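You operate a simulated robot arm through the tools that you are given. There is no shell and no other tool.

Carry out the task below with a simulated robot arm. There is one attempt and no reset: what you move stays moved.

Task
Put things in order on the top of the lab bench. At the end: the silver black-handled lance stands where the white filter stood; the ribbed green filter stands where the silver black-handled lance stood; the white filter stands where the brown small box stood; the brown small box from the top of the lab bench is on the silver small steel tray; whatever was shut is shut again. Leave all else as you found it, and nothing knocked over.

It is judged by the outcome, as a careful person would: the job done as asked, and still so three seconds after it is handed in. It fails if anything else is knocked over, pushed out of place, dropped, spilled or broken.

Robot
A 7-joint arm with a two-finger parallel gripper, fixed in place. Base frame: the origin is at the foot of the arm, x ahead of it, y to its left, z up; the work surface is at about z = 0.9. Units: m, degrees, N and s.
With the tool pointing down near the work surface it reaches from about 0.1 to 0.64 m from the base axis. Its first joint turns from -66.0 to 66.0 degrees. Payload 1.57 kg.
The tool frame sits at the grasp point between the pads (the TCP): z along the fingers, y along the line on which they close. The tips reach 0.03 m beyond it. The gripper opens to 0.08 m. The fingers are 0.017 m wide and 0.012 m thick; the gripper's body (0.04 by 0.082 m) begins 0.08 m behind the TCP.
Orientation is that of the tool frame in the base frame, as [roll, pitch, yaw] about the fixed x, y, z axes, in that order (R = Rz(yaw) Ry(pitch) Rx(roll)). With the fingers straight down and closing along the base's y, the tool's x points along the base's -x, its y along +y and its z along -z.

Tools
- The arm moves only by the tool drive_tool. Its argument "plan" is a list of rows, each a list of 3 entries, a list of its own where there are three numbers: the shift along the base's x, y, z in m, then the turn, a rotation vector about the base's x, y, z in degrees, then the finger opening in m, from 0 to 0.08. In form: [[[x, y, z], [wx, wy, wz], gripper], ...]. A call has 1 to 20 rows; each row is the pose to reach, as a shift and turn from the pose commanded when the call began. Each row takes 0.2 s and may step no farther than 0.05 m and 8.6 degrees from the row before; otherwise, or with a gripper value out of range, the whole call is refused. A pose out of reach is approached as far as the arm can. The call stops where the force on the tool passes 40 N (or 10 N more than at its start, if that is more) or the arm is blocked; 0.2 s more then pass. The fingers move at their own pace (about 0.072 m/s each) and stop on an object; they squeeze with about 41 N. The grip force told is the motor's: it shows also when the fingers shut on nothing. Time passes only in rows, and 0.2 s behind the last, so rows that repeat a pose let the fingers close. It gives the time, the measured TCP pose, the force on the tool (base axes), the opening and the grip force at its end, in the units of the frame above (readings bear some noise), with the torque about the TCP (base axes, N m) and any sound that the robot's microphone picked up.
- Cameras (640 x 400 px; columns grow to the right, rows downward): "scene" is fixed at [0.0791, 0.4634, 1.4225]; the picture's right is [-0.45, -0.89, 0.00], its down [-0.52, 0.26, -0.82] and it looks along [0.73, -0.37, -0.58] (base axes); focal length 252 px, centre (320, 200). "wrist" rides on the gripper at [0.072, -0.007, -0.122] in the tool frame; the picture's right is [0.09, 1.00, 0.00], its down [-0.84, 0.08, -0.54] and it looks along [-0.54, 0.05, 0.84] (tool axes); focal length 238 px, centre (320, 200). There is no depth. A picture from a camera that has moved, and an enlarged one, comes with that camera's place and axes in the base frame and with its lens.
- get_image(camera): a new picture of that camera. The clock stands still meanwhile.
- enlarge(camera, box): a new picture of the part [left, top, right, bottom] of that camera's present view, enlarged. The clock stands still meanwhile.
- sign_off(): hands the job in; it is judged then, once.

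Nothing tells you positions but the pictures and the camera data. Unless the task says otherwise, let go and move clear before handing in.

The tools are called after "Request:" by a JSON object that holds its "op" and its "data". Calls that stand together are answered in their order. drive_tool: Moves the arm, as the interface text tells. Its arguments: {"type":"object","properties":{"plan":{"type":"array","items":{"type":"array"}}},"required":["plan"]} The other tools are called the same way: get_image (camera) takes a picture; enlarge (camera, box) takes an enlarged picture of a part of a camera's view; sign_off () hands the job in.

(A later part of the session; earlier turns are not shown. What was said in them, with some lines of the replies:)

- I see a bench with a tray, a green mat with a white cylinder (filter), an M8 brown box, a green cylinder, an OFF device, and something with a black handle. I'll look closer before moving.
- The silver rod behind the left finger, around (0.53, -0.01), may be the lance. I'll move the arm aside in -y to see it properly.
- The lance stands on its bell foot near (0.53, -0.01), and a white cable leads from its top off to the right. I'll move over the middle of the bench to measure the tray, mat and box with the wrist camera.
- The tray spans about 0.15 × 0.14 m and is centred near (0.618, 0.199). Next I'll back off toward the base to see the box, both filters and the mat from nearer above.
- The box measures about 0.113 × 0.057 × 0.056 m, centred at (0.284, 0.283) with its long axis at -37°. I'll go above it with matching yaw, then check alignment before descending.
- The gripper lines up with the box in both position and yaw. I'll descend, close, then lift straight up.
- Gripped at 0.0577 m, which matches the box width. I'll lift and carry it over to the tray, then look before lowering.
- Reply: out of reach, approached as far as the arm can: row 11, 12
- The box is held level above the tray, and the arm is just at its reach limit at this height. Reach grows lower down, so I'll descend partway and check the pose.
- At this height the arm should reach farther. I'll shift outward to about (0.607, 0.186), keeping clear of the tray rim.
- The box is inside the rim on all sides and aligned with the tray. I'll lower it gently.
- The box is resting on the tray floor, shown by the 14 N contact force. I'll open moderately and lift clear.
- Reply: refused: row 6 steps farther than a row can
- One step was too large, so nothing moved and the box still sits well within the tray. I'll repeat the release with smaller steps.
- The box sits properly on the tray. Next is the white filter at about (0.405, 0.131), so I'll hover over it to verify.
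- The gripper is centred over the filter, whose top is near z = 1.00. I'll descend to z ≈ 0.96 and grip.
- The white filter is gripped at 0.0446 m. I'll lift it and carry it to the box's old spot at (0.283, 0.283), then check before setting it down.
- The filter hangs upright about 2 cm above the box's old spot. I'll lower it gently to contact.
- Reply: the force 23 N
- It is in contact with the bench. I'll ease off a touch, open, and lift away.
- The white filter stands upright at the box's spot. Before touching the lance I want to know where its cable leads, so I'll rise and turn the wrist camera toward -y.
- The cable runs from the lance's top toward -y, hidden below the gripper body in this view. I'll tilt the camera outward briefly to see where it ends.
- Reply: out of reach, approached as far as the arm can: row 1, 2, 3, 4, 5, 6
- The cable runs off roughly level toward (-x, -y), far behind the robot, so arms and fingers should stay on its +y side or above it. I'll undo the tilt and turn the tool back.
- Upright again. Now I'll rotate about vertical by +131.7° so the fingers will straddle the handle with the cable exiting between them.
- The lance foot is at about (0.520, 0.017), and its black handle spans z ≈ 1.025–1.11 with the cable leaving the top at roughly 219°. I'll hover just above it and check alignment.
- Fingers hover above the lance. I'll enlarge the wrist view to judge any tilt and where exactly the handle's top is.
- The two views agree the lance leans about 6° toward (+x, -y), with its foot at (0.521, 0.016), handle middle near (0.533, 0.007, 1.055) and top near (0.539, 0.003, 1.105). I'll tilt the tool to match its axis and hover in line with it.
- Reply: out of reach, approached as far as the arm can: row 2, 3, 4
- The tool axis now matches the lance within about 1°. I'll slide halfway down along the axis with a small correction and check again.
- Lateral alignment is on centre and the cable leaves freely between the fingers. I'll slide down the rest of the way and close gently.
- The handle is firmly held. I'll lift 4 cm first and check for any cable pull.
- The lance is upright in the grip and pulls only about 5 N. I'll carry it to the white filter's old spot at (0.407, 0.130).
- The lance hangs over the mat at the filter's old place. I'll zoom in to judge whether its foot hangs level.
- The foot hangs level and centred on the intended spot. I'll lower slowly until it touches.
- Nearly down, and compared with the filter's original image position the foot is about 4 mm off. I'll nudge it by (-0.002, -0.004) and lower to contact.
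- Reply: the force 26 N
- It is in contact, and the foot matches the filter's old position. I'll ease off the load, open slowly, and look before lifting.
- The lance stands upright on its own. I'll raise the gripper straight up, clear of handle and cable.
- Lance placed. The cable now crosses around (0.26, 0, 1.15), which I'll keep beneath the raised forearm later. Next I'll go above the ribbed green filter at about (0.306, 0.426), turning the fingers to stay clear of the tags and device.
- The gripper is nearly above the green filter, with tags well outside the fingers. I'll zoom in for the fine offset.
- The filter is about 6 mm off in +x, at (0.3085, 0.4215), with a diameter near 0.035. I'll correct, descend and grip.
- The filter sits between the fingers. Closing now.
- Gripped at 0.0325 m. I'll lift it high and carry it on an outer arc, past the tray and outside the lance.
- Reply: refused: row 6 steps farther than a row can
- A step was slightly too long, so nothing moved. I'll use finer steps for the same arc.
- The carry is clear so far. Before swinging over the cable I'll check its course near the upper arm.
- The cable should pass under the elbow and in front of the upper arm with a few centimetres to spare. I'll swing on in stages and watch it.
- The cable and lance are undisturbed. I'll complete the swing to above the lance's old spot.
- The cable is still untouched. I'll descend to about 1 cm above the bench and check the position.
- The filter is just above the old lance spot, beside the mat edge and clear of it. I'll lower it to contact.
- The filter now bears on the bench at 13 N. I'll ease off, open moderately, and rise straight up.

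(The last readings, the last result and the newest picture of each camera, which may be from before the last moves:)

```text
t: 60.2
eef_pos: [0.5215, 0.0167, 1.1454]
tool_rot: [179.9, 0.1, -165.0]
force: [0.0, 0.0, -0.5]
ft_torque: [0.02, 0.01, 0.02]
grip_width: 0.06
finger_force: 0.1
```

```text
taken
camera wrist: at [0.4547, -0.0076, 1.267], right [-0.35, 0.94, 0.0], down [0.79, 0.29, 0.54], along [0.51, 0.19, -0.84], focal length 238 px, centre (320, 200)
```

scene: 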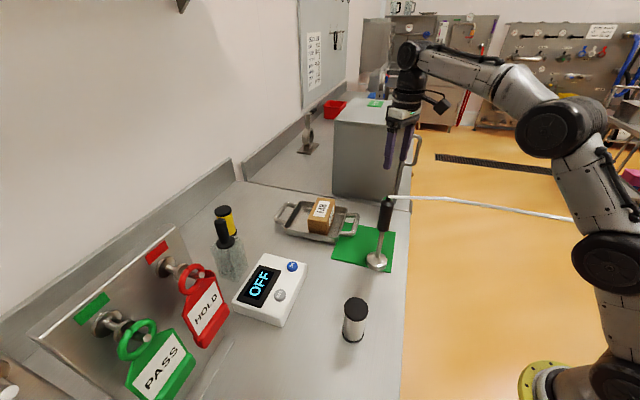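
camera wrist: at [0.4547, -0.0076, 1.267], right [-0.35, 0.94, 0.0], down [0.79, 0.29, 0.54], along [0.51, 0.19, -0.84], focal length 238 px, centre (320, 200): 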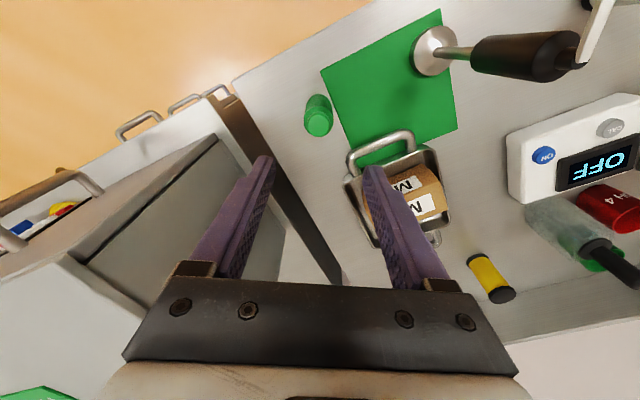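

The green filter stands upright at the lance's old spot. I'll retreat along the same arc, away from the cable, and then inspect everything.

Request:
{"op": "drive_tool", "data": {"plan": [[[0.005, 0.03, 0], [0, 0, 2], 0.06], [[0.008, 0.06, 0], [0, 0, 4], 0.06], [[0.006, 0.095, 0], [0, 0, 6], 0.06], [[0.0, 0.13, 0], [0, 0, 8], 0.06], [[-0.01, 0.165, 0], [0, 0, 10], 0.06], [[-0.02, 0.195, 0.01], [0, 0, 12], 0.06], [[-0.045, 0.22, 0.03], [0, 0, 12], 0.06], [[-0.08, 0.24, 0.05], [0, 0, 10], 0.06], [[-0.115, 0.24, 0.07], [0, 0, 5], 0.06], [[-0.15, 0.225, 0.09], [0, 0, 0], 0.06], [[-0.18, 0.2, 0.1], [0, 0, -5], 0.06], [[-0.21, 0.175, 0.1], [0, 0, -10], 0.06], [[-0.21, 0.175, 0.1], [0, 0, -15], 0.08], [[-0.21, 0.175, 0.1], [0, 0, -15], 0.08]]}}

Request:
{"op": "get_image", "data": {"camera": "scene"}}

Request:
{"op": "get_image", "data": {"camera": "wrist"}}

Request:
{"op": "enlarge", "data": {"camera": "scene", "box": [260, 160, 440, 360]}}

```text
t: 63.2
eef_pos: [0.3112, 0.1889, 1.2443]
tool_rot: [179.9, 0.0, 179.9]
force: [0.2, 0.7, 0.2]
ft_torque: [0.02, 0.01, 0.0]
grip_width: 0.0798
finger_force: 0.0
```

```text
taken
```

scene: 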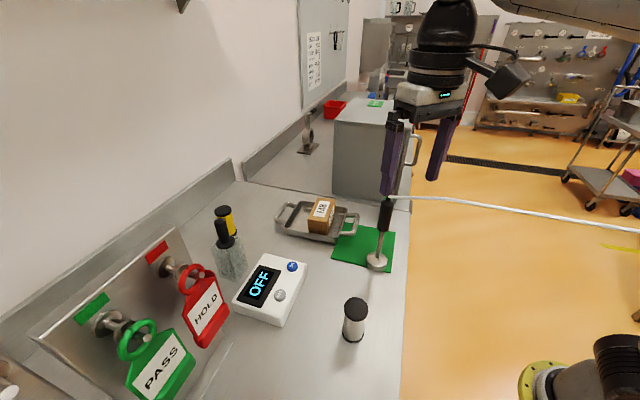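

```text
taken
camera wrist: at [0.2398, 0.1841, 1.3656], right [-0.09, 1.0, 0.0], down [0.84, 0.08, 0.54], along [0.54, 0.05, -0.84], focal length 238 px, centre (320, 200)
```

wrist: 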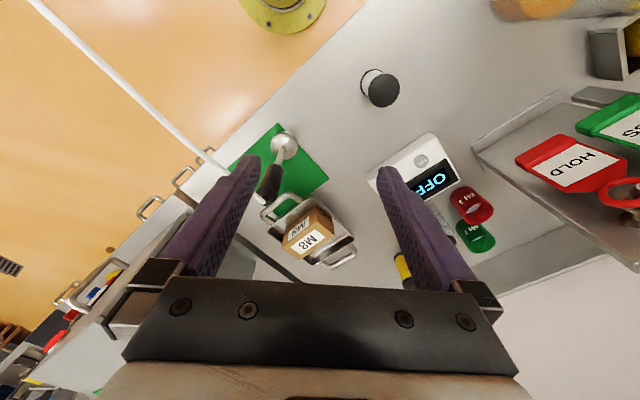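

```text
2.00 times, centred on (350, 260) of scene
camera zoom: at [0.0791, 0.4634, 1.4225], right [-0.45, -0.89, 0.0], down [-0.52, 0.26, -0.82], along [0.73, -0.37, -0.58], focal length 504 px, centre (260, 80)
```

zoom: 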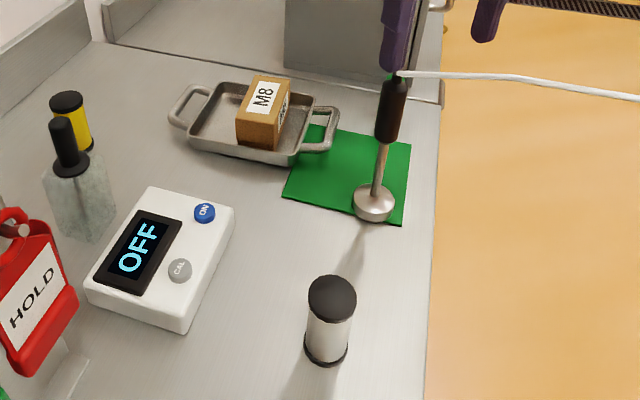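

All looks right, but the green filter is hidden behind the lance and a finger. I'll shift slightly to confirm it.

Request:
{"op": "drive_tool", "data": {"plan": [[[0, 0.04, 0], [0, 0, -6], 0.08], [[0, 0.06, 0], [0, 0, -14], 0.08], [[0, 0.08, 0], [0, 0, -22], 0.08], [[0, 0.1, 0], [0, 0, -30], 0.08], [[0, 0.1, 0], [0, 0, -30], 0.08]]}}

Request:
{"op": "get_image", "data": {"camera": "wrist"}}

Request:
{"op": "enlarge", "data": {"camera": "scene", "box": [340, 160, 440, 290]}}

```text
t: 64.4
eef_pos: [0.3106, 0.2897, 1.2444]
tool_rot: [-179.9, 0.0, 149.9]
force: [-0.2, 0.1, -0.1]
ft_torque: [-0.02, 0.02, 0.03]
grip_width: 0.08
finger_force: 0.0
```

```text
taken
camera wrist: at [0.2459, 0.3218, 1.3659], right [0.42, 0.91, 0.0], down [0.76, -0.35, 0.54], along [0.49, -0.23, -0.84], focal length 238 px, centre (320, 200)
```

wrist: 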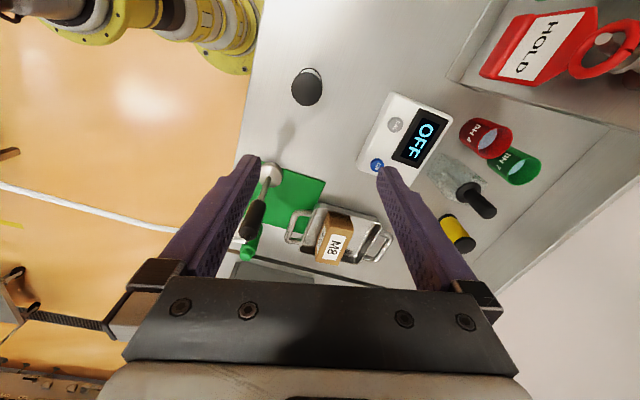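

```text
3.08 times, centred on (390, 225) of scene
camera zoom: at [0.0791, 0.4634, 1.4225], right [-0.45, -0.89, 0.0], down [-0.52, 0.26, -0.82], along [0.73, -0.37, -0.58], focal length 775 px, centre (105, 123)
```

zoom: 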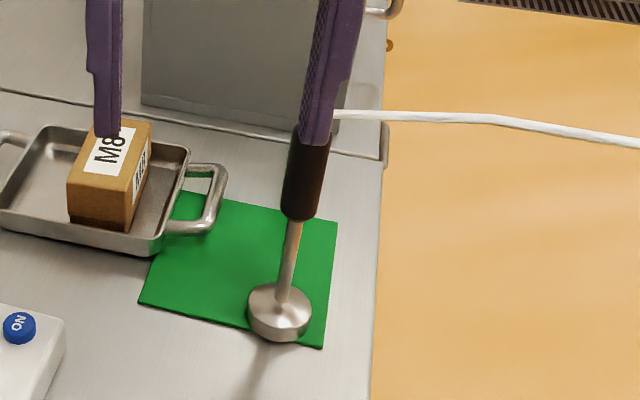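

The green filter is visible standing behind the lance. The box is on the tray, the white filter is on the box's old spot, the lance is upright on the mat, and nothing was opened or disturbed. I'm handing it in.

Request:
{"op": "sign_off", "data": {}}

```text
The job is handed in.
```

The bench is set out as you asked, and I've handed the job in. The final pictures show everything upright and nothing else disturbed.

- **Brown box:** it lies flat inside the steel tray, slightly toward the near side because that was about as far as the arm reaches.
- **White filter:** it stands where the box was.
- **Lance:** it stands upright on the green mat where the white filter was. Its foot is wider than the filter and overhangs the mat edge by about a centimetre, but it stood steadily after I let go.
- **Green filter:** it stands where the lance was, just clear of the mat.

The lance was leaning about 6° when I found it, apparently because its foot was on the mat edge. Its cable moved with it and was not snagged. Nothing was opened, so there was nothing to shut again.
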